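You operate a simulated robot arm through the tools that you are given. There is no shell and no other tool. Be economical: measure what you need, move in short steps, check, and stop when the job is done.

The job below is to be done with a simulated two-armed robot. You get a single attempt, and the scene is never put back.

TASK
Pick up the cream box with one hand, pass it to the other hand and put it on the second shelf of bay a3 from the top. Set down upright: cream box.

The check looks at the end state, three seconds after you hand in, the way a careful person would. Anything else that was tipped, shoved, dropped, spilled or broken makes it a failure.

THE ROBOT
Two 6-joint arms with two-finger parallel grippers on one trunk, on a base that drives. Base frame: it is fixed to the floor where the robot stands at the start and does not move with it; the origin is under the middle of the robot, x ahead of it, y to its left, z up. Lengths are in m, angles in degrees, forces in N, time in s.
The left shoulder is at the start at [-0.077, 0.177, 0.832], the right one opposite. With the tool pointing down near the work surface each hand reaches from about 0.1 to 0.66 m from the robot's upright axis, wherever it stands, measured 20 degrees to its own side. Places, roughly: second shelf of bay A3 [0.6, -0.1, 0.6]. Payload 1.57 kg a hand.
The tool frame of a hand sits at the grasp point between the pads (the TCP): z along the fingers, y along the line on which they close. The tips reach 0.03 m beyond it. Largest opening 0.08 m; finger width 0.017, thickness 0.012; the body of the gripper, 0.04 by 0.082 m, starts 0.08 m behind the TCP.
Orientation is that of the tool frame in the base frame, as a unit quaternion [w, x, y, z]. With the fingers straight down and closing along the base's y, the tool's x points along the base's -x, its y along +y and its z along -z.

THE INTERFACE
- The arms move only by the tool send_rows. It takes "left_motion", "right_motion" or both (then of equal length, played together; a hand with none holds still); each is a list of rows, each a list of 3 entries, a list of its own where there are three numbers: the shift along the base's x, y, z in m, then the turn, a rotation vector about the base's x, y, z in degrees, then the opening, from 0 (shut) to 1 (fully open). In form: [[[x, y, z], [rx, ry, rz], fingers], ...]. A call has 1 to 8 rows; each row shifts and turns the commanded pose from where the row before left it. Rows are played at 5 a second. More than 0.05 m and 8.6 degrees between two rows, or a gripper value outside its range, and nothing of the call is played. A pose out of reach is approached as far as the arm can. The call stops where the force on the tool passes 40 N (or 10 N more than at its start, if that is more) or the arm is blocked; 0.2 s more then pass. The fingers move at their own pace (about 0.072 m/s each) and stop on an object; they squeeze with about 22 N. The grip force told is the motor's: it shows also when the fingers shut on nothing. Time passes only in rows, and 0.2 s behind the last, so rows that do not move let the fingers close. It gives the time, the measured TCP pose, the force on the tool (base axes), the opening and the grip force at its end, in the units of the frame above (readings bear some noise), with the torque about the TCP (base axes, N m) and any sound that the robot's microphone picked up.
- Cameras (640 x 400 px; columns grow to the right, rows downward): "scene" is now at [0.0218, -0.011, 1.538]; the picture's right is [-0.17, -0.98, 0.00], its down [-0.82, 0.14, -0.55] and it looks along [0.55, -0.10, -0.83] (base axes); focal length 249 px, centre (320, 200). "left" rides on the left gripper at [0.072, 0.007, -0.122] in its tool frame; the picture's right is [-0.09, 1.00, 0.00], its down [-0.84, -0.08, -0.54] and it looks along [-0.54, -0.05, 0.84] (tool axes); focal length 238 px, centre (320, 200). "right" rides on the right gripper at [0.072, -0.007, -0.122] in its tool frame; the picture's right is [0.09, 1.00, 0.00], its down [-0.84, 0.08, -0.54] and it looks along [-0.54, 0.05, 0.84] (tool axes); focal length 238 px, centre (320, 200). There is no depth. A picture from a camera that has moved, and an enlarged one, comes with that camera's place and axes in the base frame and with its lens. The place of the scene camera against the robot may be out by one fixed shift of up to 0.012 m in any direction.
- snapshot(camera): a new picture of that camera. It takes no simulated time.
- lift_body(by): slides the trunk up (or, below 0, down) by that many m; the arms and the scene camera ride with it, the base frame stays. It gives what a move gives, with no picture.
- drive_base(legs): drives the robot by 1 to 6 legs, each [ahead, left, turn to the left] in m, m and degrees, along the robot's own axes; the way and the turn of a leg run together, so that a leg with both is an arc; at most 1.5 m and 180 degrees a leg. The arms and the cameras ride along, it lands a little off, and it stops where it bumps. It gives what a move gives.
- pan_tilt(pan, tilt): turns the head with the scene camera to pan (to the left, within 143 degrees either way) and tilt (down, from -29 to 69), counted from straight ahead of the robot. It gives what a move gives.
- enlarge(camera, box): a new picture of the part [left, top, right, bottom] of that camera's present view, enlarged. It takes no simulated time.
- hand_in(): hands the job in; it is judged then, once.

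Work in short steps. Places have to be worked out from the pictures, the camera data and where the tool is seen: move nearer, look again, correct. Check each grasp and each placing, and mend what went wrong. You have 120 turns and 108 pictures in all, those below and enlarged ones among them. Open the grippers and draw the arms clear of the work before you hand the job in, unless the task says otherwise; then end with one line.

The tools are called as name(argument=value, ...) on one line, values as JSON. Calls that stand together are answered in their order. send_rows: Moves the arms, as the interface text tells. Its arguments: {"type":"object","properties":{"left_motion":{"type":"array","items":{"type":"array"}},"right_motion":{"type":"array","items":{"type":"array"}}},"required":[]} The other tools are called the same way: lift_body (by) slides the trunk up or down; drive_base (legs) drives the base; pan_tilt (pan, tilt) turns the head that bears the scene camera; snapshot (camera) takes a picture; enlarge (camera, box) takes an enlarged picture of a part of a camera's view; hand_in () hands the job in.

At the start:

```text
time_s: 0.0
left_tool_pos: [0.2771, 0.0758, 1.0006]
left_orientation: [0.0, 0.001, 1.0, 0.0]
left_force: [-0.1, -0.2, 0.6]
left_torque: [0.01, -0.05, -0.01]
left_width: 0.0799
left_grasp_force: 0.0
right_tool_pos: [0.2372, -0.1618, 1.2487]
right_orientation: [0.0, 0.0, 1.0, 0.0]
right_force: [-0.8, 0.1, 0.2]
right_torque: [-0.01, 0.04, 0.01]
right_width: 0.08
right_grasp_force: 0.0
trunk travel left (down, up): [-0.275, 0.053]
robot x, y, heading: [-0.0022, 0.0045, -0.1]
head pan, tilt: [-10.0, 56.3]
```

scene: 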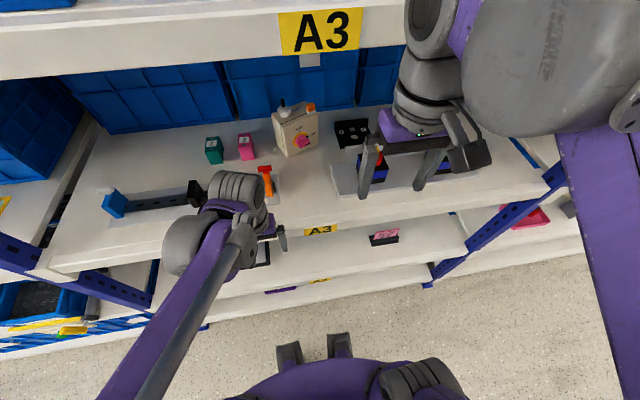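
right: 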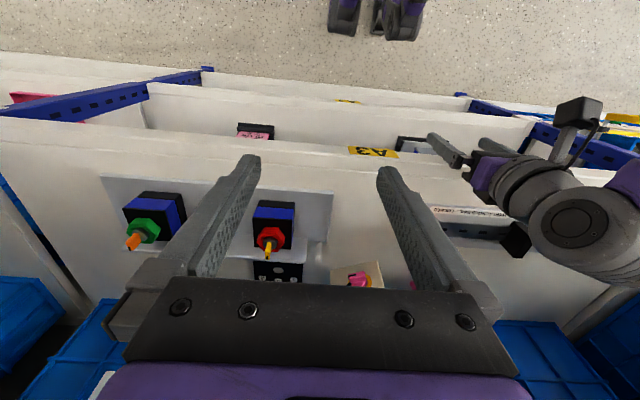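
left: 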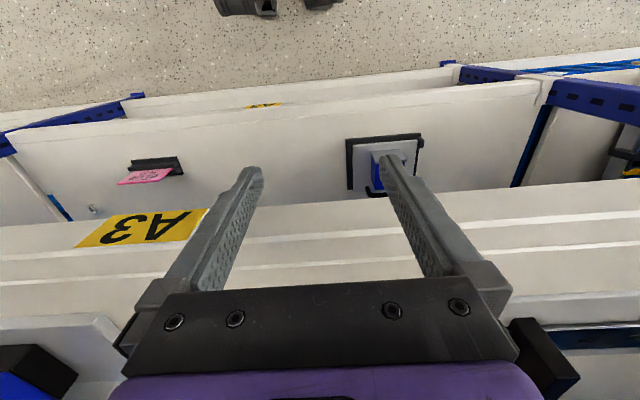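

The cream box seems to stand on the shelf in front of the blue bins, near pixel (295,130). I enlarge the scene there and also look with the head tilted less.

enlarge(camera="scene", box=[180, 60, 420, 210])

pan_tilt(pan=-10, tilt=25)

snapshot(camera="scene")

```text
2.67 times, centred on (300, 135) of scene
camera zoom: at [0.0218, -0.011, 1.538], right [-0.17, -0.98, 0.0], down [-0.82, 0.14, -0.55], along [0.55, -0.1, -0.83], focal length 664 px, centre (373, 373)
```

zoom: 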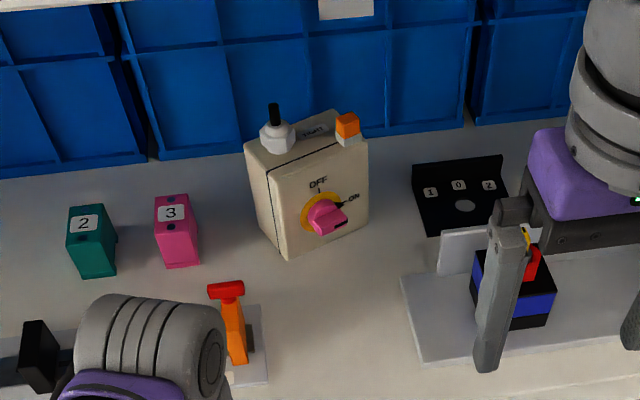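

```text
time_s: 1.0
left_tool_pos: [0.2765, 0.0769, 0.9999]
left_orientation: [0.0, 0.0, 1.0, 0.0]
left_force: [0.8, 0.1, 0.5]
left_torque: [-0.03, 0.01, -0.01]
left_width: 0.0798
left_grasp_force: 0.0
right_tool_pos: [0.2367, -0.1617, 1.2494]
right_orientation: [0.0, 0.0, 1.0, 0.0]
right_force: [-0.3, 0.2, 0.0]
right_torque: [0.04, -0.03, -0.01]
right_width: 0.08
right_grasp_force: 0.1
trunk travel left (down, up): [-0.275, 0.053]
robot x, y, heading: [0.0007, 0.0014, 0.3]
head pan, tilt: [-10.0, 25.0]
```

```text
103 pictures are left
camera scene: at [0.0429, -0.0147, 1.5836], right [-0.17, -0.98, 0.0], down [-0.42, 0.07, -0.91], along [0.89, -0.16, -0.42], focal length 249 px, centre (320, 200)
```

scene: 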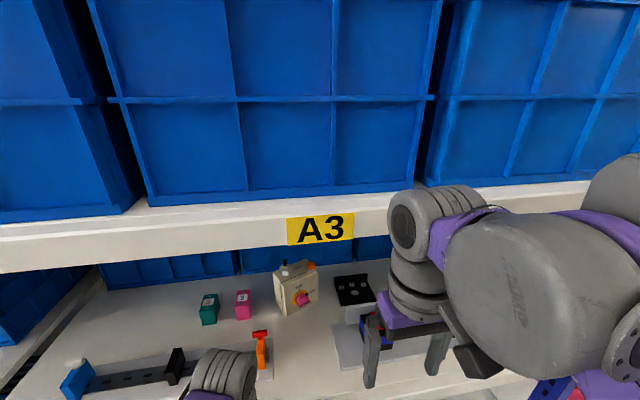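

Triangulating from the views: the box's knob is about (0.557,-0.055,1.04), its shelf edge x≈0.31, z≈0.97; the shelf below is at z≈0.59, matching the given target. I look closer at the box.

enlarge(camera="scene", box=[255, 245, 335, 325])

enlarge(camera="right", box=[300, 200, 460, 300])

lift_body(by=-0.2)

snapshot(camera="scene")

```text
5.00 times, centred on (295, 285) of scene
camera zoom: at [0.0429, -0.0147, 1.5836], right [-0.17, -0.98, 0.0], down [-0.42, 0.07, -0.91], along [0.89, -0.16, -0.42], focal length 1245 px, centre (445, -225)
```

zoom: 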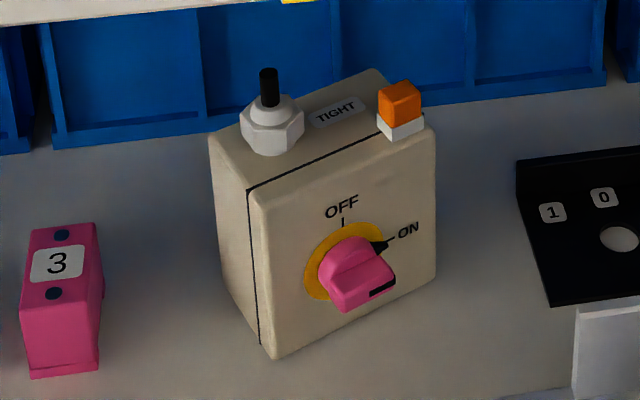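

```text
4.00 times, centred on (380, 250) of right
camera zoom: at [0.1648, -0.168, 1.3705], right [-0.09, 1.0, 0.0], down [0.84, 0.08, 0.54], along [0.54, 0.05, -0.84], focal length 953 px, centre (80, 0)
```

zoom: 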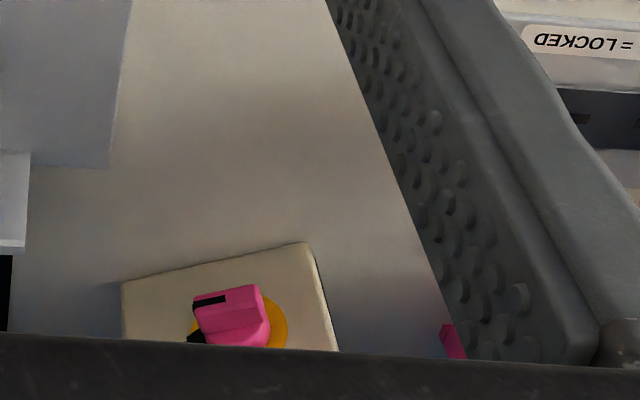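

```text
time_s: 2.0
left_tool_pos: [0.2738, 0.0773, 0.9204]
left_orientation: [-0.002, 0.0, 1.0, 0.002]
left_force: [-16.2, 1.3, 35.7]
left_torque: [-0.38, -2.75, 0.0]
left_width: 0.0802
left_grasp_force: 0.1
right_tool_pos: [0.2355, -0.1613, 1.1638]
right_orientation: [-0.001, -0.001, 1.0, 0.0]
right_force: [0.0, -0.4, -0.3]
right_torque: [0.02, 0.05, 0.0]
right_width: 0.0803
right_grasp_force: 0.1
trunk travel left (down, up): [-0.191, 0.137]
robot x, y, heading: [-0.0023, 0.0012, 0.1]
head pan, tilt: [-10.0, 25.0]
stopped: the force on the tool passed its limit at 140 N (the readings are from after the stop); the commanded pose is now the measured one
```

```text
100 pictures are left
camera scene: at [0.0437, -0.0147, 1.4979], right [-0.17, -0.98, 0.0], down [-0.41, 0.07, -0.91], along [0.89, -0.16, -0.42], focal length 249 px, centre (320, 200)
```

scene: 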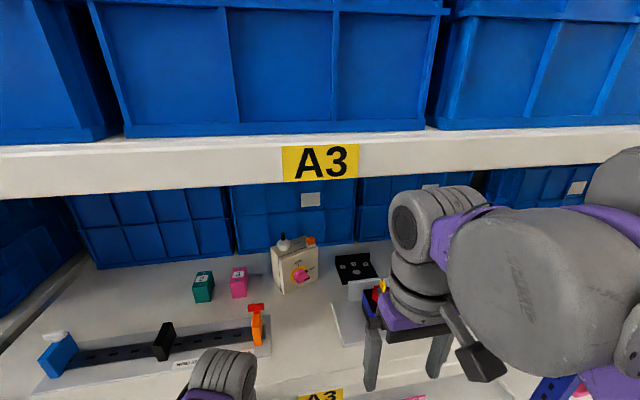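

The left gripper's body bumped the shelf's edge on the way down; nothing on the shelf looks moved. I raise the trunk back a bit.

lift_body(by=0.08)

snapshot(camera="left")

enlarge(camera="scene", box=[160, 250, 340, 400])

```text
time_s: 3.2
left_tool_pos: [0.2745, 0.076, 0.9994]
left_orientation: [-0.001, 0.0, 1.0, -0.001]
left_force: [-0.2, 0.5, 1.0]
left_torque: [-0.02, 0.03, -0.01]
left_width: 0.08
left_grasp_force: 0.1
right_tool_pos: [0.2368, -0.1616, 1.2431]
right_orientation: [-0.001, 0.0, 1.0, 0.0]
right_force: [0.5, 0.3, 0.4]
right_torque: [0.02, 0.01, 0.0]
right_width: 0.08
right_grasp_force: 0.1
trunk travel left (down, up): [-0.271, 0.057]
robot x, y, heading: [-0.0007, 0.0006, 0.1]
head pan, tilt: [-10.0, 25.0]
```

```text
99 pictures are left
camera left: at [0.2042, 0.0834, 1.1215], right [0.09, 1.0, 0.0], down [0.84, -0.08, 0.54], along [0.54, -0.05, -0.84], focal length 238 px, centre (320, 200)
```

left: 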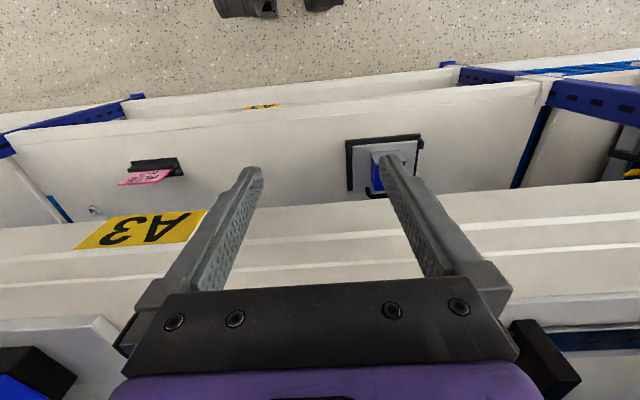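

```text
2.67 times, centred on (250, 325) of scene
camera zoom: at [0.0423, -0.0147, 1.5788], right [-0.17, -0.98, 0.0], down [-0.42, 0.07, -0.91], along [0.89, -0.16, -0.42], focal length 664 px, centre (507, -133)
```

zoom: 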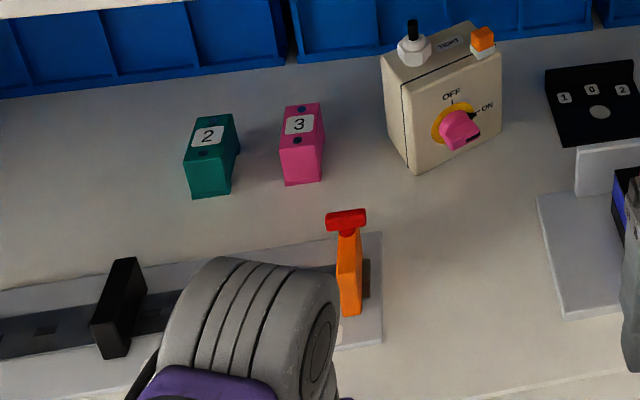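

The shelf scene is unchanged. The box is about 0.10 wide × 0.05 thick × 0.12 tall, front turned ~24° to the right; only the thickness fits the gripper. Plan: left hand grips its top-left corner tilted 45° from upper left, right hand later takes the right edge. First I raise and yaw the left hand.

send_rows(left_motion=[[[0, 0.01, 0.03], [0, 0, -8.3], 1], [[0, 0.01, 0.03], [0, 0, -8.3], 1], [[0, 0.01, 0.03], [0, 0, -8.3], 1], [[0, 0.01, 0.03], [0, 0, -8.3], 1], [[0, 0.01, 0.03], [0, 0, -8.3], 1], [[0, 0.01, 0.03], [0, 0, -8.3], 1], [[0, 0.01, 0.03], [0, 0, -8.3], 1], [[0, 0.01, 0.03], [0, 0, -8.3], 1]])

send_rows(left_motion=[[[0, 0, 0], [-5.16, -2.25, 0], 1], [[0, 0, 0], [-5.16, -2.25, 0], 1], [[0, 0, 0], [-5.16, -2.25, 0], 1], [[0, 0, 0], [-5.16, -2.25, 0], 1], [[0, 0, 0], [-5.16, -2.25, 0], 1], [[0, 0, 0], [-5.16, -2.25, 0], 1], [[0, 0, 0], [-5.16, -2.25, 0], 1], [[0, 0, 0], [-5.16, -2.25, 0], 1]])

snapshot(camera="scene")

snapshot(camera="left")

```text
time_s: 5.0
left_tool_pos: [0.2755, 0.1565, 1.2417]
left_orientation: [0.0, 0.549, 0.836, 0.001]
left_force: [0.7, 0.5, 0.1]
left_torque: [-0.02, 0.03, 0.01]
left_width: 0.0803
left_grasp_force: 0.1
right_tool_pos: [0.2352, -0.162, 1.2444]
right_orientation: [-0.001, 0.0, 1.0, 0.0]
right_force: [0.2, -0.1, -0.2]
right_torque: [0.02, 0.0, 0.02]
right_width: 0.0801
right_grasp_force: 0.0
trunk travel left (down, up): [-0.271, 0.057]
robot x, y, heading: [-0.0025, -0.0011, -0.1]
head pan, tilt: [-10.0, 25.0]
```

```text
time_s: 6.8
left_tool_pos: [0.2767, 0.1575, 1.2394]
left_orientation: [0.321, 0.506, 0.773, -0.209]
left_force: [0.2, 0.0, 0.3]
left_torque: [-0.01, 0.0, 0.0]
left_width: 0.0799
left_grasp_force: 0.0
right_tool_pos: [0.2367, -0.1603, 1.2438]
right_orientation: [-0.002, 0.0, 1.0, 0.0]
right_force: [0.6, 0.7, 0.5]
right_torque: [-0.02, 0.02, -0.02]
right_width: 0.0797
right_grasp_force: 0.0
trunk travel left (down, up): [-0.271, 0.057]
robot x, y, heading: [0.0008, 0.0003, -0.1]
head pan, tilt: [-10.0, 25.0]
```

```text
97 pictures are left
camera scene: at [0.0431, -0.0146, 1.5789], right [-0.17, -0.98, 0.0], down [-0.42, 0.07, -0.91], along [0.89, -0.16, -0.42], focal length 249 px, centre (320, 200)
```

scene: 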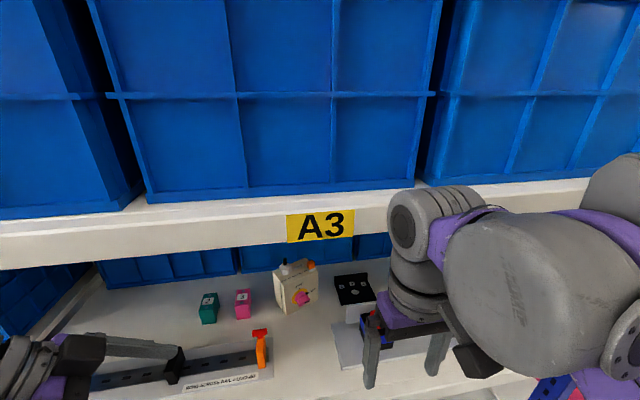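

```text
96 pictures are left
camera left: at [0.2277, 0.2853, 1.2753], right [0.94, 0.34, 0.07], down [0.01, -0.22, 0.97], along [0.35, -0.91, -0.21], focal length 238 px, centre (320, 200)
```

left: 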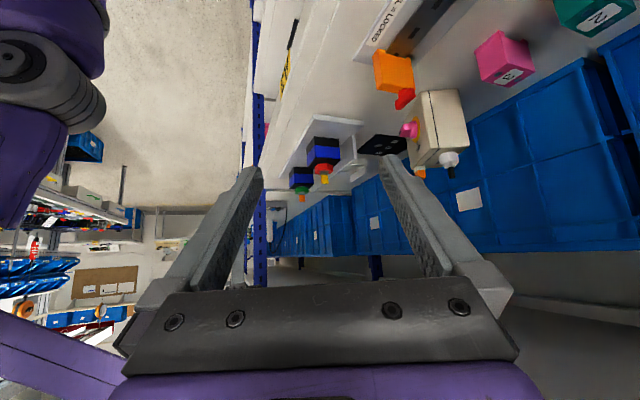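

The left hand is posed; its camera sees the box's left side from above the shelf. I enlarge it to refine the box's place.

enlarge(camera="left", box=[380, 60, 500, 210])

```text
2.67 times, centred on (440, 135) of left
camera zoom: at [0.2277, 0.2853, 1.2753], right [0.94, 0.34, 0.07], down [0.01, -0.22, 0.97], along [0.35, -0.91, -0.21], focal length 636 px, centre (0, 373)
```

zoom: 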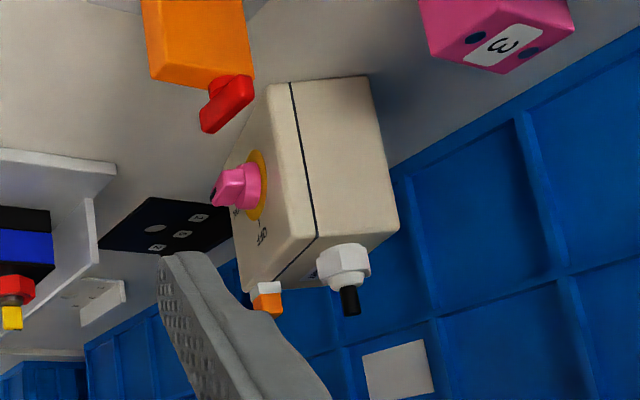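

I zoom in more on the left face, to see whether the box is tapered.

enlarge(camera="left", box=[415, 85, 465, 180])

enlarge(camera="scene", box=[265, 250, 325, 320])

```text
4.21 times, centred on (440, 132) of left
camera zoom: at [0.2277, 0.2853, 1.2753], right [0.94, 0.34, 0.07], down [0.01, -0.22, 0.97], along [0.35, -0.91, -0.21], focal length 1004 px, centre (-185, 484)
```

zoom: 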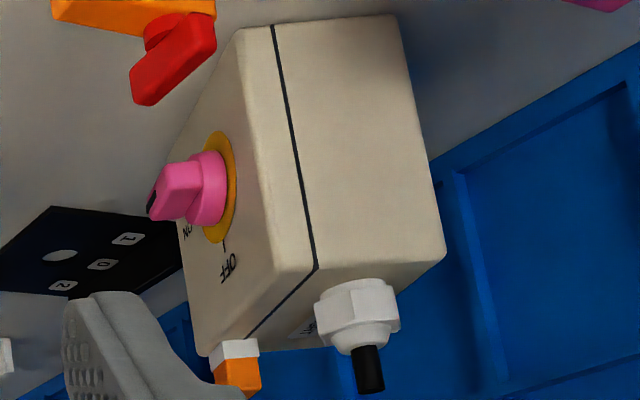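

```text
5.71 times, centred on (295, 285) of scene
camera zoom: at [0.0431, -0.0146, 1.5789], right [-0.17, -0.98, 0.0], down [-0.42, 0.07, -0.91], along [0.89, -0.16, -0.42], focal length 1423 px, centre (463, -286)
```

zoom: 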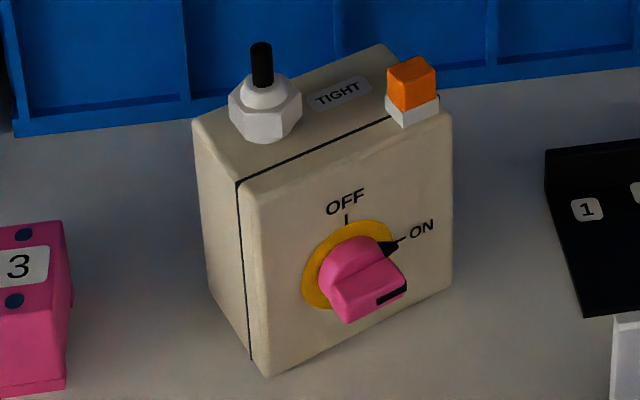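

The box's faces fix nicely: thickness ≈0.066, height ≈0.114, left edge from (0.555,-0.011) to (0.619,0.014), top z≈1.113. Before driving a bit nearer, I look down to see the base's clearance to the rack.

pan_tilt(pan=0, tilt=69)

snapshot(camera="scene")

```text
time_s: 7.9
left_tool_pos: [0.2765, 0.1567, 1.2397]
left_orientation: [0.319, 0.506, 0.773, -0.209]
left_force: [0.3, 0.6, -0.9]
left_torque: [0.0, -0.03, 0.0]
left_width: 0.0799
left_grasp_force: 0.1
right_tool_pos: [0.2373, -0.1611, 1.2444]
right_orientation: [-0.001, 0.0, 1.0, 0.0]
right_force: [0.2, -0.2, -0.1]
right_torque: [-0.04, -0.01, -0.03]
right_width: 0.0799
right_grasp_force: 0.1
trunk travel left (down, up): [-0.271, 0.057]
robot x, y, heading: [0.0007, 0.0028, -0.2]
head pan, tilt: [0.0, 68.8]
```

```text
92 pictures are left
camera scene: at [0.0083, 0.0013, 1.5195], right [0.0, -1.0, 0.0], down [-0.93, 0.0, -0.36], along [0.36, 0.0, -0.93], focal length 249 px, centre (320, 200)
```

scene: 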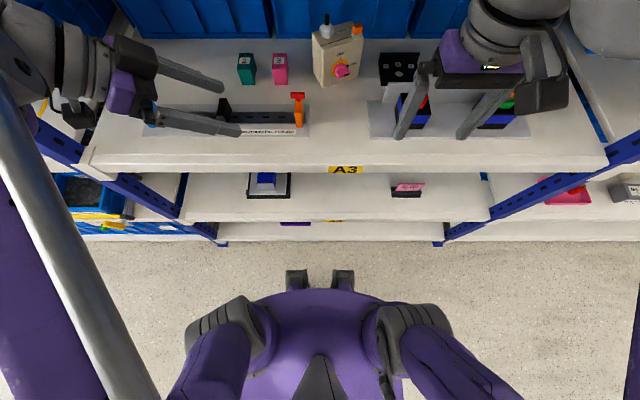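

The rack's front is at x≈0.31 and the upper beam's underside at z≈1.395, so I stay low. Without driving, I lower the left hand to z≈1.13 and advance to a pre-grasp left of the box.

send_rows(left_motion=[[[0, 0, -0.037], [0, 0, 0], 1], [[0, 0, -0.037], [0, 0, 0], 1], [[0, 0, -0.037], [0, 0, 0], 1], [[0.04, 0, 0], [0, 0, 0], 1], [[0.04, 0, 0], [0, 0, 0], 1], [[0.04, -0.01, 0], [0, 0, 0], 1], [[0.04, -0.01, 0], [0, 0, 0], 1], [[0.04, -0.01, 0], [0, 0, 0], 1]])

snapshot(camera="scene")

snapshot(camera="left")

```text
time_s: 9.7
left_tool_pos: [0.4789, 0.1225, 1.1289]
left_orientation: [0.318, 0.506, 0.774, -0.209]
left_force: [0.0, -0.5, 0.0]
left_torque: [-0.01, -0.01, -0.02]
left_width: 0.0799
left_grasp_force: 0.1
right_tool_pos: [0.2373, -0.1613, 1.2432]
right_orientation: [-0.002, 0.0, 1.0, 0.001]
right_force: [-0.5, 0.2, 0.3]
right_torque: [0.03, 0.01, -0.02]
right_width: 0.0802
right_grasp_force: 0.1
trunk travel left (down, up): [-0.271, 0.057]
robot x, y, heading: [0.0025, -0.0001, 0.0]
head pan, tilt: [0.0, 68.8]
```

```text
91 pictures are left
camera scene: at [0.0098, 0.0012, 1.5195], right [0.0, -1.0, 0.0], down [-0.93, 0.0, -0.36], along [0.36, 0.0, -0.93], focal length 249 px, centre (320, 200)
```

scene: 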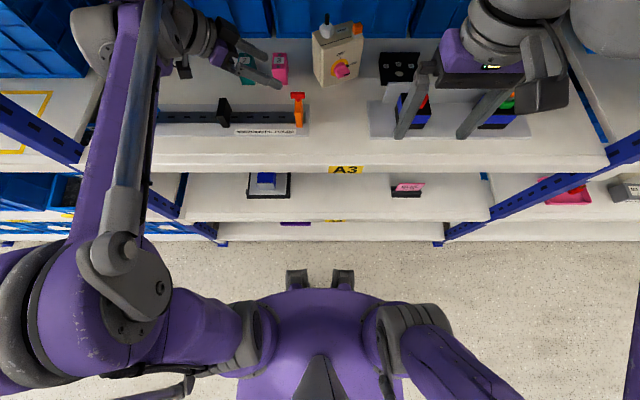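

```text
90 pictures are left
camera left: at [0.4299, 0.2516, 1.1649], right [0.94, 0.34, 0.06], down [0.01, -0.22, 0.97], along [0.35, -0.91, -0.22], focal length 238 px, centre (320, 200)
```

left: 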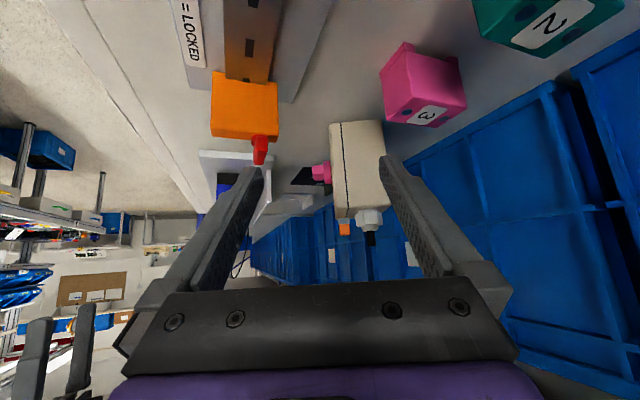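

The reach is fine. I enlarge the left view to re-measure the box before moving in.

enlarge(camera="left", box=[300, 100, 420, 260])

```text
2.50 times, centred on (360, 180) of left
camera zoom: at [0.4299, 0.2516, 1.1649], right [0.94, 0.34, 0.06], down [0.01, -0.22, 0.97], along [0.35, -0.91, -0.22], focal length 596 px, centre (220, 250)
```

zoom: 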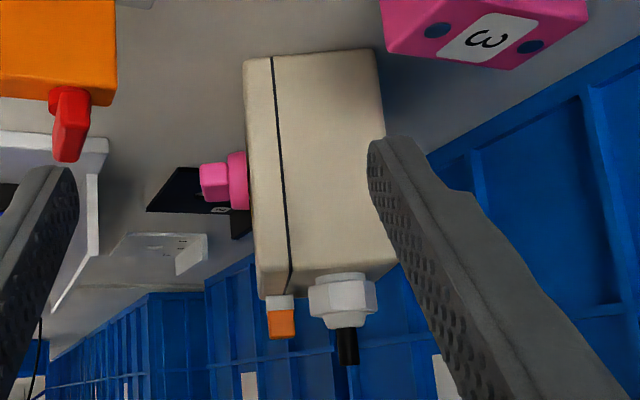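

Box left-edge middle ≈(0.583,0.003), top z≈1.115. I shift sideways along its thickness to centre on it, then advance half way along its width.

send_rows(left_motion=[[[0.022, 0.0095, 0], [0, 0, 0], 1], [[0.022, 0.0095, 0], [0, 0, 0], 1], [[0.01, -0.023, 0], [0, 0, 0], 1], [[0.01, -0.023, 0], [0, 0, 0], 1], [[0.01, -0.023, 0], [0, 0, 0], 1]])

snapshot(camera="left")

enlarge(camera="scene", box=[220, 0, 380, 100])

```text
time_s: 10.9
left_tool_pos: [0.5501, 0.0754, 1.1278]
left_orientation: [0.32, 0.506, 0.773, -0.209]
left_force: [1.1, -0.4, -0.2]
left_torque: [0.02, -0.01, -0.01]
left_width: 0.0801
left_grasp_force: 0.1
right_tool_pos: [0.2372, -0.1609, 1.2437]
right_orientation: [-0.001, 0.0, 1.0, -0.001]
right_force: [-0.1, 0.3, -0.3]
right_torque: [-0.02, 0.02, -0.02]
right_width: 0.0799
right_grasp_force: 0.0
trunk travel left (down, up): [-0.271, 0.057]
robot x, y, heading: [-0.0022, -0.0019, 0.1]
head pan, tilt: [0.0, 68.8]
```

```text
88 pictures are left
camera left: at [0.5019, 0.2053, 1.1647], right [0.94, 0.34, 0.06], down [0.01, -0.22, 0.97], along [0.35, -0.91, -0.21], focal length 238 px, centre (320, 200)
```

left: 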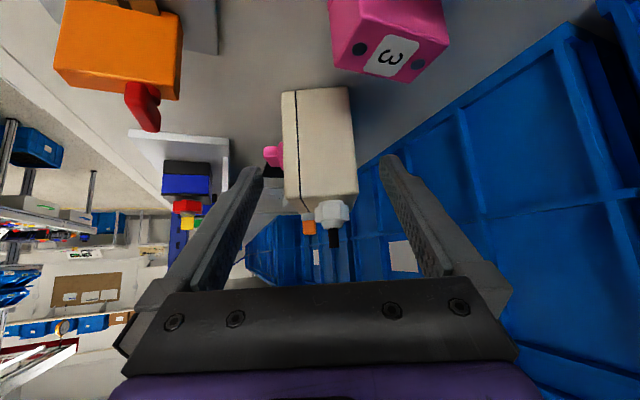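

```text
4.00 times, centred on (300, 50) of scene
camera zoom: at [0.0085, 0.0008, 1.5195], right [0.0, -1.0, 0.0], down [-0.93, 0.0, -0.36], along [0.36, 0.0, -0.93], focal length 996 px, centre (400, 800)
```

zoom: 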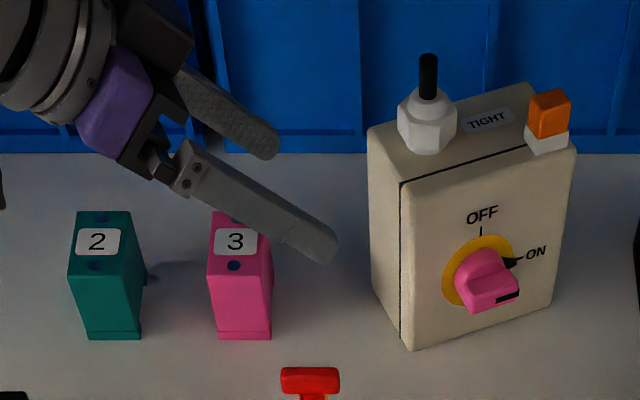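

Centred across the thickness to within a millimetre; about 0.093 m remain along the width and 0.027 m down. I advance 0.06 and check.

send_rows(left_motion=[[[0.008, -0.0183, 0], [0, 0, 0], 1], [[0.008, -0.0183, 0], [0, 0, 0], 1], [[0.008, -0.0183, 0], [0, 0, 0], 1]])

snapshot(camera="left")

enlarge(camera="scene", box=[220, 0, 380, 100])

```text
time_s: 11.7
left_tool_pos: [0.5745, 0.0233, 1.1275]
left_orientation: [0.319, 0.506, 0.774, -0.208]
left_force: [-0.4, 0.0, -0.1]
left_torque: [-0.01, -0.01, 0.03]
left_width: 0.08
left_grasp_force: 0.1
right_tool_pos: [0.2375, -0.1607, 1.244]
right_orientation: [-0.002, 0.0, 1.0, 0.0]
right_force: [0.2, -0.4, -0.7]
right_torque: [-0.01, -0.02, 0.04]
right_width: 0.08
right_grasp_force: 0.0
trunk travel left (down, up): [-0.271, 0.057]
robot x, y, heading: [-0.001, -0.0024, 0.1]
head pan, tilt: [0.0, 68.8]
```

```text
86 pictures are left
camera left: at [0.526, 0.1519, 1.1645], right [0.94, 0.34, 0.07], down [0.01, -0.22, 0.97], along [0.35, -0.91, -0.21], focal length 238 px, centre (320, 200)
```

left: 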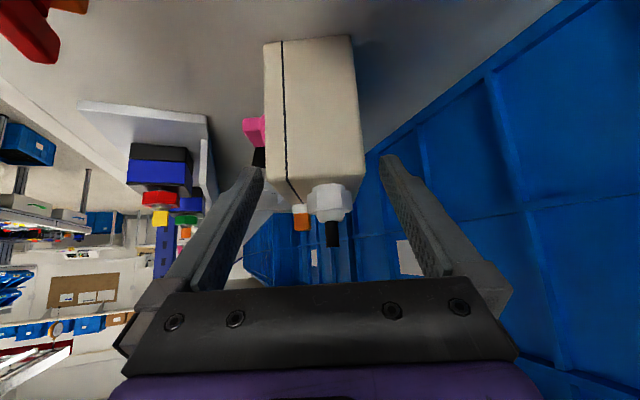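

```text
4.00 times, centred on (300, 50) of scene
camera zoom: at [0.0087, 0.001, 1.5195], right [0.0, -1.0, 0.0], down [-0.93, 0.0, -0.36], along [0.36, 0.0, -0.93], focal length 996 px, centre (400, 800)
```

zoom: 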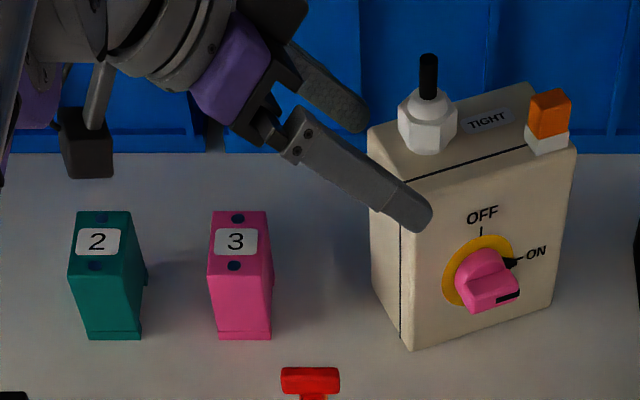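

Finger in front, finger behind; tips will stay above the knob ring if I go slightly less deep. I advance 0.03 along the width and 0.02 down, then check.

send_rows(left_motion=[[[0.006, -0.0138, -0.01], [0, 0, 0], 1], [[0.006, -0.0138, -0.01], [0, 0, 0], 1], [[0, 0, 0], [0, 0, 0], 1]])

snapshot(camera="left")

enlarge(camera="scene", box=[220, 0, 380, 100])

```text
time_s: 12.5
left_tool_pos: [0.5838, -0.0042, 1.1072]
left_orientation: [0.319, 0.506, 0.773, -0.209]
left_force: [-1.3, 0.0, 0.7]
left_torque: [0.01, 0.01, 0.0]
left_width: 0.08
left_grasp_force: 0.0
right_tool_pos: [0.2372, -0.1608, 1.2444]
right_orientation: [-0.003, -0.001, 1.0, -0.001]
right_force: [-0.2, 0.3, 0.1]
right_torque: [0.02, -0.03, -0.01]
right_width: 0.08
right_grasp_force: 0.0
trunk travel left (down, up): [-0.271, 0.057]
robot x, y, heading: [-0.0019, -0.0004, 0.1]
head pan, tilt: [0.0, 68.8]
```

```text
84 pictures are left
camera left: at [0.5349, 0.1245, 1.1436], right [0.94, 0.34, 0.07], down [0.01, -0.22, 0.97], along [0.35, -0.91, -0.21], focal length 238 px, centre (320, 200)
```

left: 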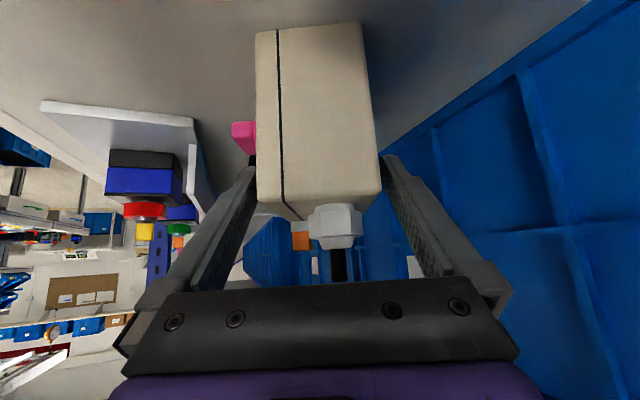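

```text
4.00 times, centred on (300, 50) of scene
camera zoom: at [0.0081, 0.0016, 1.5195], right [0.0, -1.0, 0.0], down [-0.93, 0.0, -0.36], along [0.36, 0.0, -0.93], focal length 996 px, centre (400, 800)
```

zoom: 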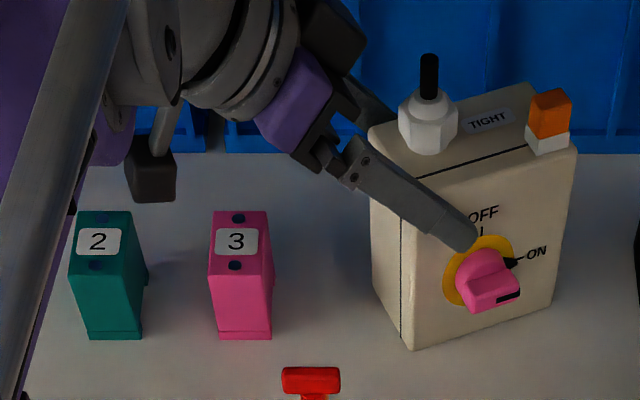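

Tip contact works out ~3.5 cm from the knob's centre, clear of the ring. I go 4 mm deeper and close the left fingers.

send_rows(left_motion=[[[0.0011, -0.0026, -0.0028], [0, 0, 0], 1], [[0, 0, 0], [0, 0, 0], 0], [[0, 0, 0], [0, 0, 0], 0], [[0, 0, 0], [0, 0, 0], 0], [[0, 0, 0], [0, 0, 0], 0]])

snapshot(camera="left")

enlarge(camera="scene", box=[220, 0, 380, 100])

```text
time_s: 13.7
left_tool_pos: [0.5868, -0.0074, 1.1058]
left_orientation: [0.32, 0.506, 0.773, -0.209]
left_force: [-0.4, 0.5, 0.2]
left_torque: [-0.1, 0.13, -0.06]
left_width: 0.07
left_grasp_force: 22.2
right_tool_pos: [0.2385, -0.1614, 1.2444]
right_orientation: [-0.001, 0.0, 1.0, 0.001]
right_force: [0.8, 0.2, -0.2]
right_torque: [0.02, -0.02, -0.01]
right_width: 0.0802
right_grasp_force: 0.0
trunk travel left (down, up): [-0.271, 0.057]
robot x, y, heading: [0.0002, 0.0006, -0.1]
head pan, tilt: [0.0, 68.8]
```

```text
82 pictures are left
camera left: at [0.5366, 0.1214, 1.1416], right [0.94, 0.34, 0.07], down [0.01, -0.22, 0.97], along [0.35, -0.91, -0.21], focal length 238 px, centre (320, 200)
```

left: 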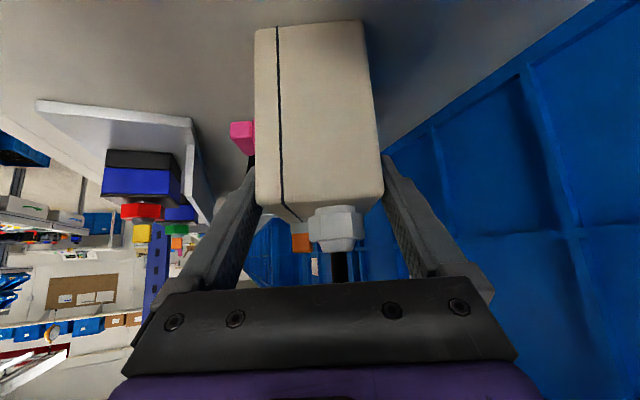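

```text
4.00 times, centred on (300, 50) of scene
camera zoom: at [0.0082, 0.0013, 1.5195], right [0.0, -1.0, 0.0], down [-0.93, 0.0, -0.36], along [0.36, 0.0, -0.93], focal length 996 px, centre (400, 800)
```

zoom: 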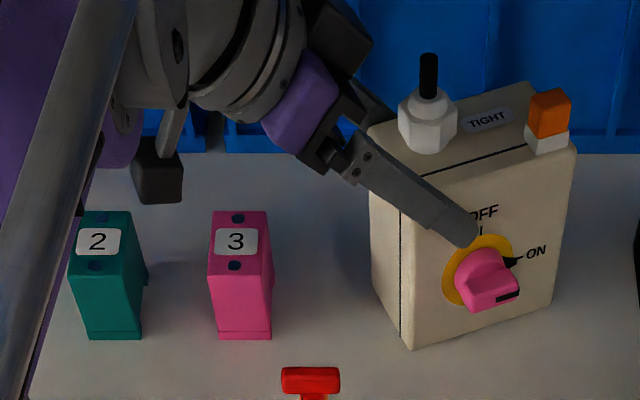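

Gripped at 22 N, thickness 0.070. I lift 4 cm and check.

send_rows(left_motion=[[[0, 0, 0.01], [0, 0, 0], 0], [[0, 0, 0.015], [0, 0, 0], 0], [[0, 0, 0.015], [0, 0, 0], 0], [[0, 0, 0], [0, 0, 0], 0]])

snapshot(camera="scene")

snapshot(camera="left")

```text
time_s: 14.7
left_tool_pos: [0.5866, -0.0103, 1.1458]
left_orientation: [0.319, 0.506, 0.773, -0.209]
left_force: [0.5, -0.4, -2.9]
left_torque: [0.1, 0.02, -0.01]
left_width: 0.07
left_grasp_force: 22.0
right_tool_pos: [0.2375, -0.1611, 1.244]
right_orientation: [-0.002, 0.0, 1.0, 0.0]
right_force: [0.3, -0.3, 0.4]
right_torque: [0.04, 0.01, -0.08]
right_width: 0.0799
right_grasp_force: 0.0
trunk travel left (down, up): [-0.271, 0.057]
robot x, y, heading: [0.0006, 0.0023, 0.1]
head pan, tilt: [0.0, 68.8]
```

```text
80 pictures are left
camera scene: at [0.0087, 0.0013, 1.5195], right [0.0, -1.0, 0.0], down [-0.93, 0.0, -0.36], along [0.36, 0.0, -0.93], focal length 249 px, centre (320, 200)
```

scene: 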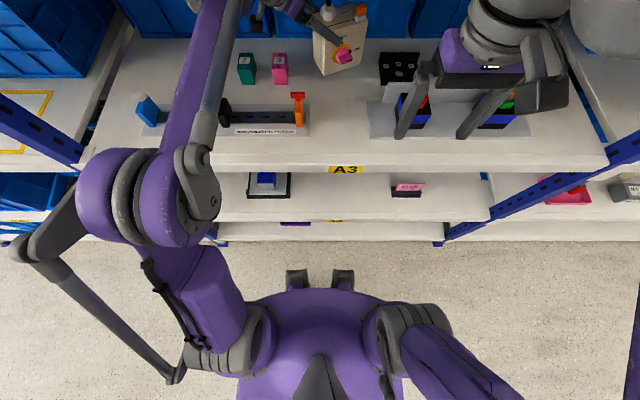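

```text
79 pictures are left
camera left: at [0.5376, 0.119, 1.1804], right [0.94, 0.34, 0.07], down [0.01, -0.22, 0.97], along [0.35, -0.91, -0.21], focal length 238 px, centre (320, 200)
```

left: 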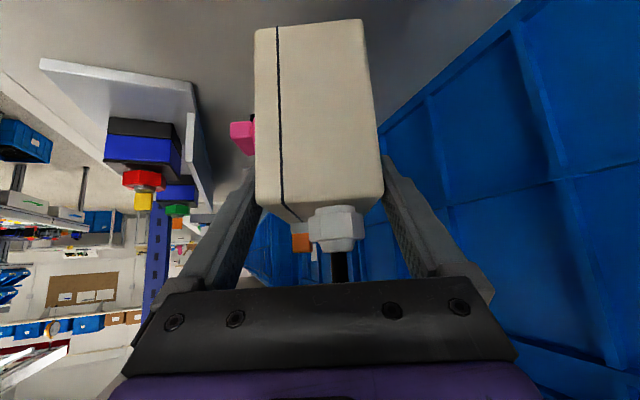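

The box is held firmly (~0.3 kg). I lift 1.5 cm more with a 1 cm shift right to clear the orange hammer, then back the base straight out.

send_rows(left_motion=[[[0, -0.005, 0.01], [0, 0, 0], 0], [[0, -0.005, 0.01], [0, 0, 0], 0]])

drive_base(legs=[[-0.2, 0, 0]])

snapshot(camera="scene")

```text
time_s: 15.3
left_tool_pos: [0.5885, -0.0204, 1.167]
left_orientation: [0.32, 0.506, 0.774, -0.209]
left_force: [-0.1, -0.2, -3.8]
left_torque: [0.1, 0.05, 0.01]
left_width: 0.0699
left_grasp_force: 22.3
right_tool_pos: [0.2358, -0.1622, 1.2443]
right_orientation: [-0.001, 0.0, 1.0, 0.0]
right_force: [0.5, 0.1, -0.5]
right_torque: [-0.03, -0.04, -0.01]
right_width: 0.0798
right_grasp_force: 0.0
trunk travel left (down, up): [-0.271, 0.057]
robot x, y, heading: [-0.0015, -0.0008, 0.2]
head pan, tilt: [0.0, 68.8]
```

```text
time_s: 16.9
left_tool_pos: [0.3908, -0.0168, 1.1654]
left_orientation: [0.32, 0.504, 0.774, -0.209]
left_force: [0.2, -0.2, -3.4]
left_torque: [0.11, 0.07, -0.02]
left_width: 0.07
left_grasp_force: 22.6
right_tool_pos: [0.0404, -0.1603, 1.244]
right_orientation: [-0.002, -0.003, 1.0, 0.0]
right_force: [-1.1, 0.3, 0.1]
right_torque: [0.0, -0.03, 0.01]
right_width: 0.0801
right_grasp_force: 0.1
trunk travel left (down, up): [-0.271, 0.057]
robot x, y, heading: [-0.2, -0.0019, 0.4]
head pan, tilt: [0.0, 68.8]
```

```text
78 pictures are left
camera scene: at [-0.1885, 0.0008, 1.5195], right [0.01, -1.0, 0.0], down [-0.93, -0.01, -0.36], along [0.36, 0.0, -0.93], focal length 249 px, centre (320, 200)
```

scene: 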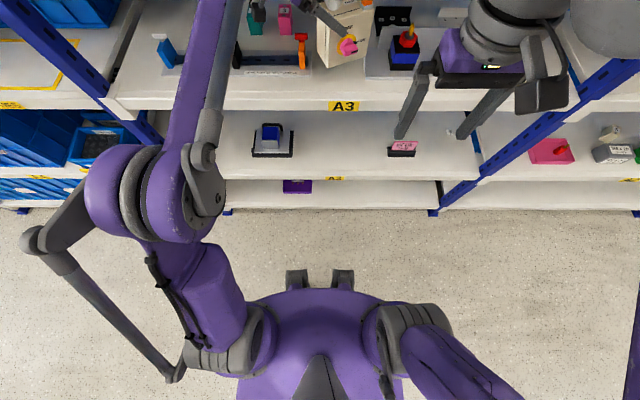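

The way out is clear. I back up another 0.35 m to have free space for the hand-over.

drive_base(legs=[[-0.35, 0, 0]])

pan_tilt(pan=0, tilt=45)

snapshot(camera="scene")

```text
time_s: 19.2
left_tool_pos: [0.0395, -0.0167, 1.1657]
left_orientation: [0.321, 0.502, 0.776, -0.208]
left_force: [-0.2, 0.4, -4.3]
left_torque: [0.14, 0.03, -0.02]
left_width: 0.0699
left_grasp_force: 21.9
right_tool_pos: [-0.3086, -0.1626, 1.2441]
right_orientation: [-0.002, -0.005, 1.0, 0.0]
right_force: [-1.2, -0.7, 0.7]
right_torque: [-0.03, 0.01, 0.01]
right_width: 0.0801
right_grasp_force: 0.0
trunk travel left (down, up): [-0.271, 0.057]
robot x, y, heading: [-0.5495, -0.005, 0.4]
head pan, tilt: [0.0, 68.8]
```

```text
time_s: 20.1
left_tool_pos: [0.0398, -0.018, 1.1646]
left_orientation: [0.322, 0.501, 0.776, -0.207]
left_force: [-0.3, -0.3, -4.0]
left_torque: [0.13, 0.06, 0.0]
left_width: 0.0699
left_grasp_force: 21.9
right_tool_pos: [-0.3086, -0.1626, 1.2445]
right_orientation: [-0.001, -0.005, 1.0, 0.0]
right_force: [0.6, 0.3, -0.3]
right_torque: [-0.02, -0.01, 0.02]
right_width: 0.0799
right_grasp_force: 0.0
trunk travel left (down, up): [-0.271, 0.057]
robot x, y, heading: [-0.5491, -0.002, 0.6]
head pan, tilt: [0.0, 45.0]
```

```text
77 pictures are left
camera scene: at [-0.514, -0.0016, 1.5483], right [0.01, -1.0, 0.0], down [-0.71, -0.01, -0.71], along [0.71, 0.01, -0.71], focal length 249 px, centre (320, 200)
```

scene: 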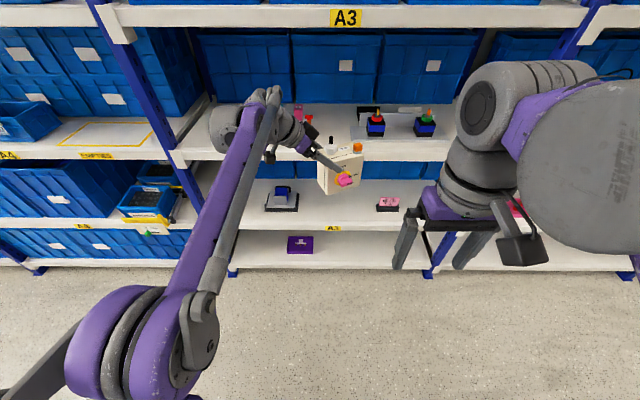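

Now the hand-over. I bring the box closer and square it to the robot with the left hand (yaw −24°), while the right hand moves outward and yaws left.

send_rows(left_motion=[[[-0.0187, 0.007, -0.0075], [0, 0, -3], 0], [[-0.0187, 0.007, -0.0075], [0, 0, -3], 0], [[-0.0187, 0.007, -0.0075], [0, 0, -3], 0], [[-0.0187, 0.007, -0.0075], [0, 0, -3], 0], [[-0.0187, 0.007, -0.0075], [0, 0, -3], 0], [[-0.0187, 0.007, -0.0075], [0, 0, -3], 0], [[-0.0187, 0.007, -0.0075], [0, 0, -3], 0], [[-0.0187, 0.007, -0.0075], [0, 0, -3], 0]], right_motion=[[[0.012, -0.02, -0.01], [0, 0, 8.2], 1], [[0.012, -0.02, -0.01], [0, 0, 8.2], 1], [[0.012, -0.02, -0.01], [0, 0, 8.2], 1], [[0.012, -0.02, -0.01], [0, 0, 8.2], 1], [[0.012, -0.02, -0.01], [0, 0, 8.2], 1], [[0.012, -0.02, -0.01], [0, 0, 8.2], 1], [[0.012, -0.02, -0.01], [0, 0, 8.2], 1], [[0.012, -0.02, -0.01], [0, 0, 8.2], 1]])

snapshot(camera="scene")

```text
time_s: 21.9
left_tool_pos: [-0.1084, 0.0375, 1.1056]
left_orientation: [0.27, 0.653, 0.654, -0.269]
left_force: [0.6, -0.8, -3.5]
left_torque: [0.12, -0.03, 0.0]
left_width: 0.0698
left_grasp_force: 21.8
right_tool_pos: [-0.2146, -0.3226, 1.1643]
right_orientation: [-0.002, -0.547, 0.837, -0.001]
right_force: [-0.9, 0.3, -1.2]
right_torque: [0.01, 0.04, -0.02]
right_width: 0.0802
right_grasp_force: 0.0
trunk travel left (down, up): [-0.271, 0.057]
robot x, y, heading: [-0.5501, -0.0059, 0.4]
head pan, tilt: [0.0, 45.0]
```

```text
76 pictures are left
camera scene: at [-0.5142, -0.0019, 1.5483], right [0.01, -1.0, 0.0], down [-0.71, -0.01, -0.71], along [0.71, 0.01, -0.71], focal length 249 px, centre (320, 200)
```

scene: 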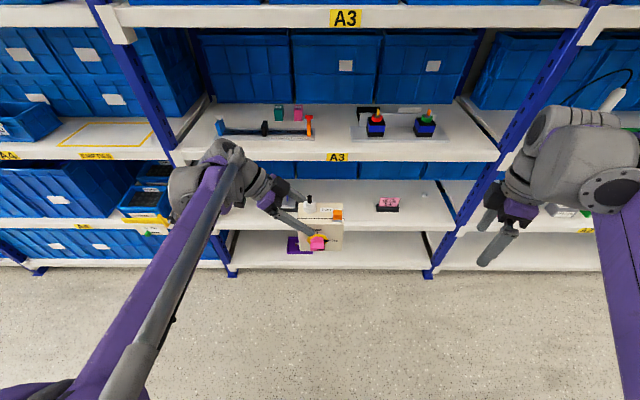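

The box is squared. I continue the right hand: finish the yaw, then tilt it to point left.

send_rows(right_motion=[[[0.013, 0, 0], [0, 0, 8.1], 1], [[0.013, 0, 0], [0, 0, 8.1], 1], [[0.013, 0, 0], [0, 0, 8.1], 1], [[0.013, 0, 0], [8.1, 0, 0], 1], [[0.013, 0, 0], [8.1, 0, 0], 1], [[0.013, 0, 0], [8.1, 0, 0], 1], [[0.013, 0, 0], [8.1, 0, 0], 1], [[0.013, 0, 0], [8.1, 0, 0], 1]])

send_rows(right_motion=[[[0, 0.02, 0], [8.1, 0, 0], 1], [[0, 0.02, -0.02], [8.1, 0, 0], 1], [[0, 0.02, -0.02], [8.1, 0, 0], 1], [[0, 0.02, -0.02], [0, 0, 0], 1]])

snapshot(camera="scene")

snapshot(camera="right")

```text
time_s: 23.7
left_tool_pos: [-0.1075, 0.0371, 1.1054]
left_orientation: [0.27, 0.653, 0.655, -0.269]
left_force: [0.5, -1.2, -3.0]
left_torque: [0.12, 0.02, 0.01]
left_width: 0.0702
left_grasp_force: 21.7
right_tool_pos: [-0.1084, -0.3238, 1.1641]
right_orientation: [-0.246, 0.666, -0.661, -0.244]
right_force: [-0.7, -0.3, 0.6]
right_torque: [0.01, -0.04, 0.02]
right_width: 0.0801
right_grasp_force: 0.0
trunk travel left (down, up): [-0.271, 0.057]
robot x, y, heading: [-0.5473, -0.0003, 0.9]
head pan, tilt: [0.0, 45.0]
```

```text
time_s: 24.7
left_tool_pos: [-0.11, 0.0389, 1.105]
left_orientation: [0.271, 0.653, 0.654, -0.27]
left_force: [0.2, 0.2, -3.7]
left_torque: [0.14, -0.01, -0.01]
left_width: 0.0697
left_grasp_force: 22.1
right_tool_pos: [-0.1069, -0.2419, 1.1017]
right_orientation: [-0.379, 0.6, -0.595, -0.377]
right_force: [0.1, -0.3, 0.2]
right_torque: [-0.02, 0.01, 0.01]
right_width: 0.0799
right_grasp_force: 0.1
trunk travel left (down, up): [-0.271, 0.057]
robot x, y, heading: [-0.5467, -0.0045, 0.8]
head pan, tilt: [0.0, 45.0]
```

```text
75 pictures are left
camera scene: at [-0.5144, -0.0008, 1.5483], right [0.01, -1.0, 0.0], down [-0.71, -0.01, -0.71], along [0.71, 0.01, -0.71], focal length 249 px, centre (320, 200)
```

scene: 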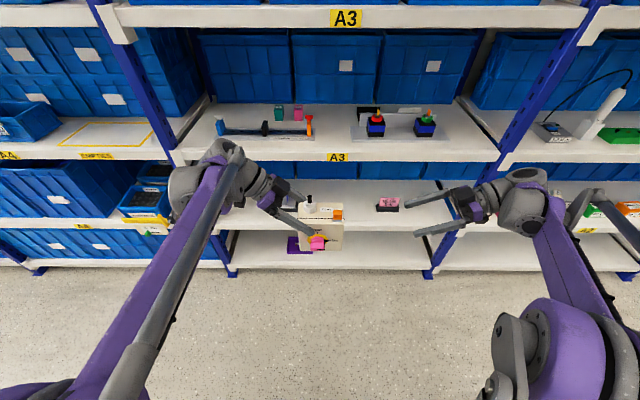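

```text
74 pictures are left
camera right: at [-0.1002, -0.3833, 1.0888], right [-0.99, -0.04, -0.09], down [-0.08, -0.13, 0.99], along [-0.05, 0.99, 0.13], focal length 238 px, centre (320, 200)
```

right: 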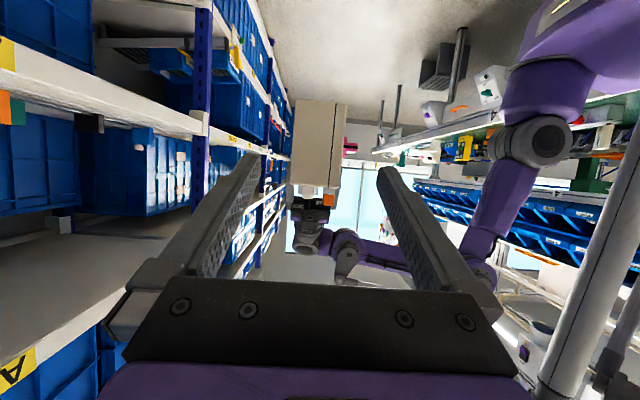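

The right camera sees the box's right face between its fingers. I enlarge to measure alignment.

enlarge(camera="right", box=[260, 90, 380, 240])

enlarge(camera="scene", box=[250, 160, 450, 270])

```text
2.67 times, centred on (320, 165) of right
camera zoom: at [-0.1002, -0.3833, 1.0888], right [-0.99, -0.04, -0.09], down [-0.08, -0.13, 0.99], along [-0.05, 0.99, 0.13], focal length 636 px, centre (320, 293)
```

zoom: 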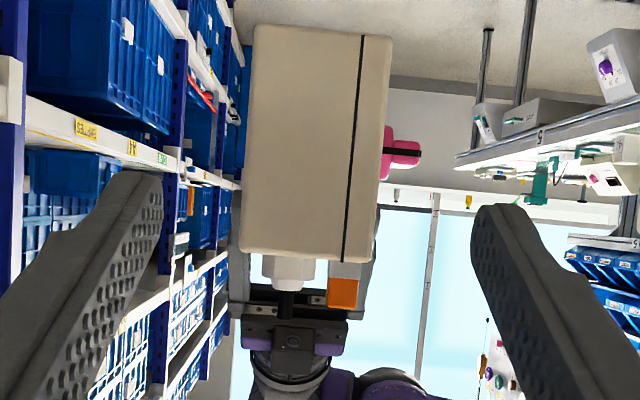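

```text
3.20 times, centred on (350, 215) of scene
camera zoom: at [-0.5144, -0.0008, 1.5483], right [0.01, -1.0, 0.0], down [-0.71, -0.01, -0.71], along [0.71, 0.01, -0.71], focal length 797 px, centre (224, 152)
```

zoom: 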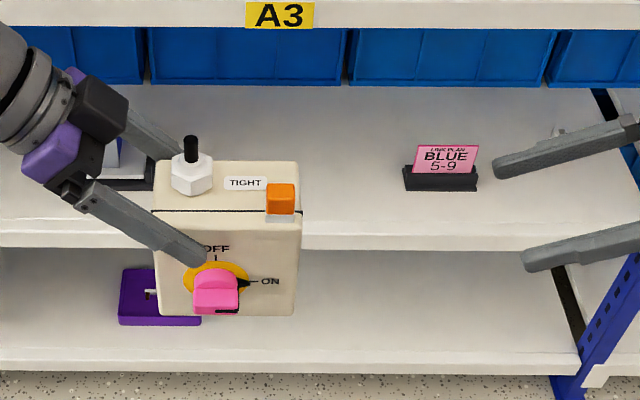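

The box's right face is at y≈-0.058, centred x≈-0.108, top z≈1.113; my right hand is aligned. I advance 0.165 and look again.

send_rows(right_motion=[[[0, 0.041, -0.001], [0, 0, 0], 1], [[0, 0.041, -0.001], [0, 0, 0], 1], [[0, 0.041, -0.001], [0, 0, 0], 1], [[0, 0.041, -0.001], [0, 0, 0], 1]])

snapshot(camera="right")

enlarge(camera="scene", box=[250, 160, 450, 270])

```text
time_s: 25.7
left_tool_pos: [-0.1086, 0.0383, 1.1063]
left_orientation: [0.27, 0.652, 0.655, -0.27]
left_force: [-0.1, 0.8, -3.8]
left_torque: [0.15, 0.0, -0.05]
left_width: 0.0697
left_grasp_force: 21.4
right_tool_pos: [-0.1067, -0.0784, 1.0996]
right_orientation: [-0.38, 0.6, -0.596, -0.376]
right_force: [0.3, -0.3, 0.5]
right_torque: [-0.02, 0.05, -0.01]
right_width: 0.0798
right_grasp_force: 0.1
trunk travel left (down, up): [-0.271, 0.057]
robot x, y, heading: [-0.5496, -0.0025, 0.5]
head pan, tilt: [0.0, 45.0]
```

```text
71 pictures are left
camera right: at [-0.1004, -0.2193, 1.0863], right [-0.99, -0.04, -0.09], down [-0.08, -0.13, 0.99], along [-0.05, 0.99, 0.13], focal length 238 px, centre (320, 200)
```

right: 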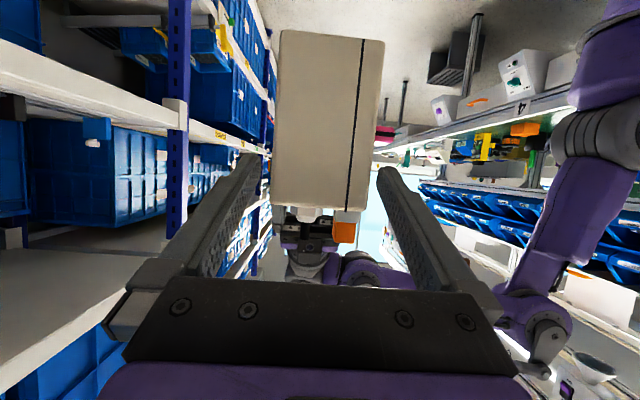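

```text
3.20 times, centred on (350, 215) of scene
camera zoom: at [-0.5145, -0.0007, 1.5483], right [0.01, -1.0, 0.0], down [-0.71, -0.01, -0.71], along [0.71, 0.01, -0.71], focal length 797 px, centre (224, 152)
```

zoom: 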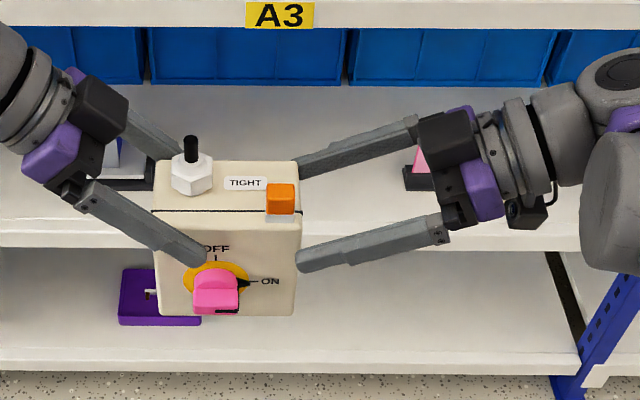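

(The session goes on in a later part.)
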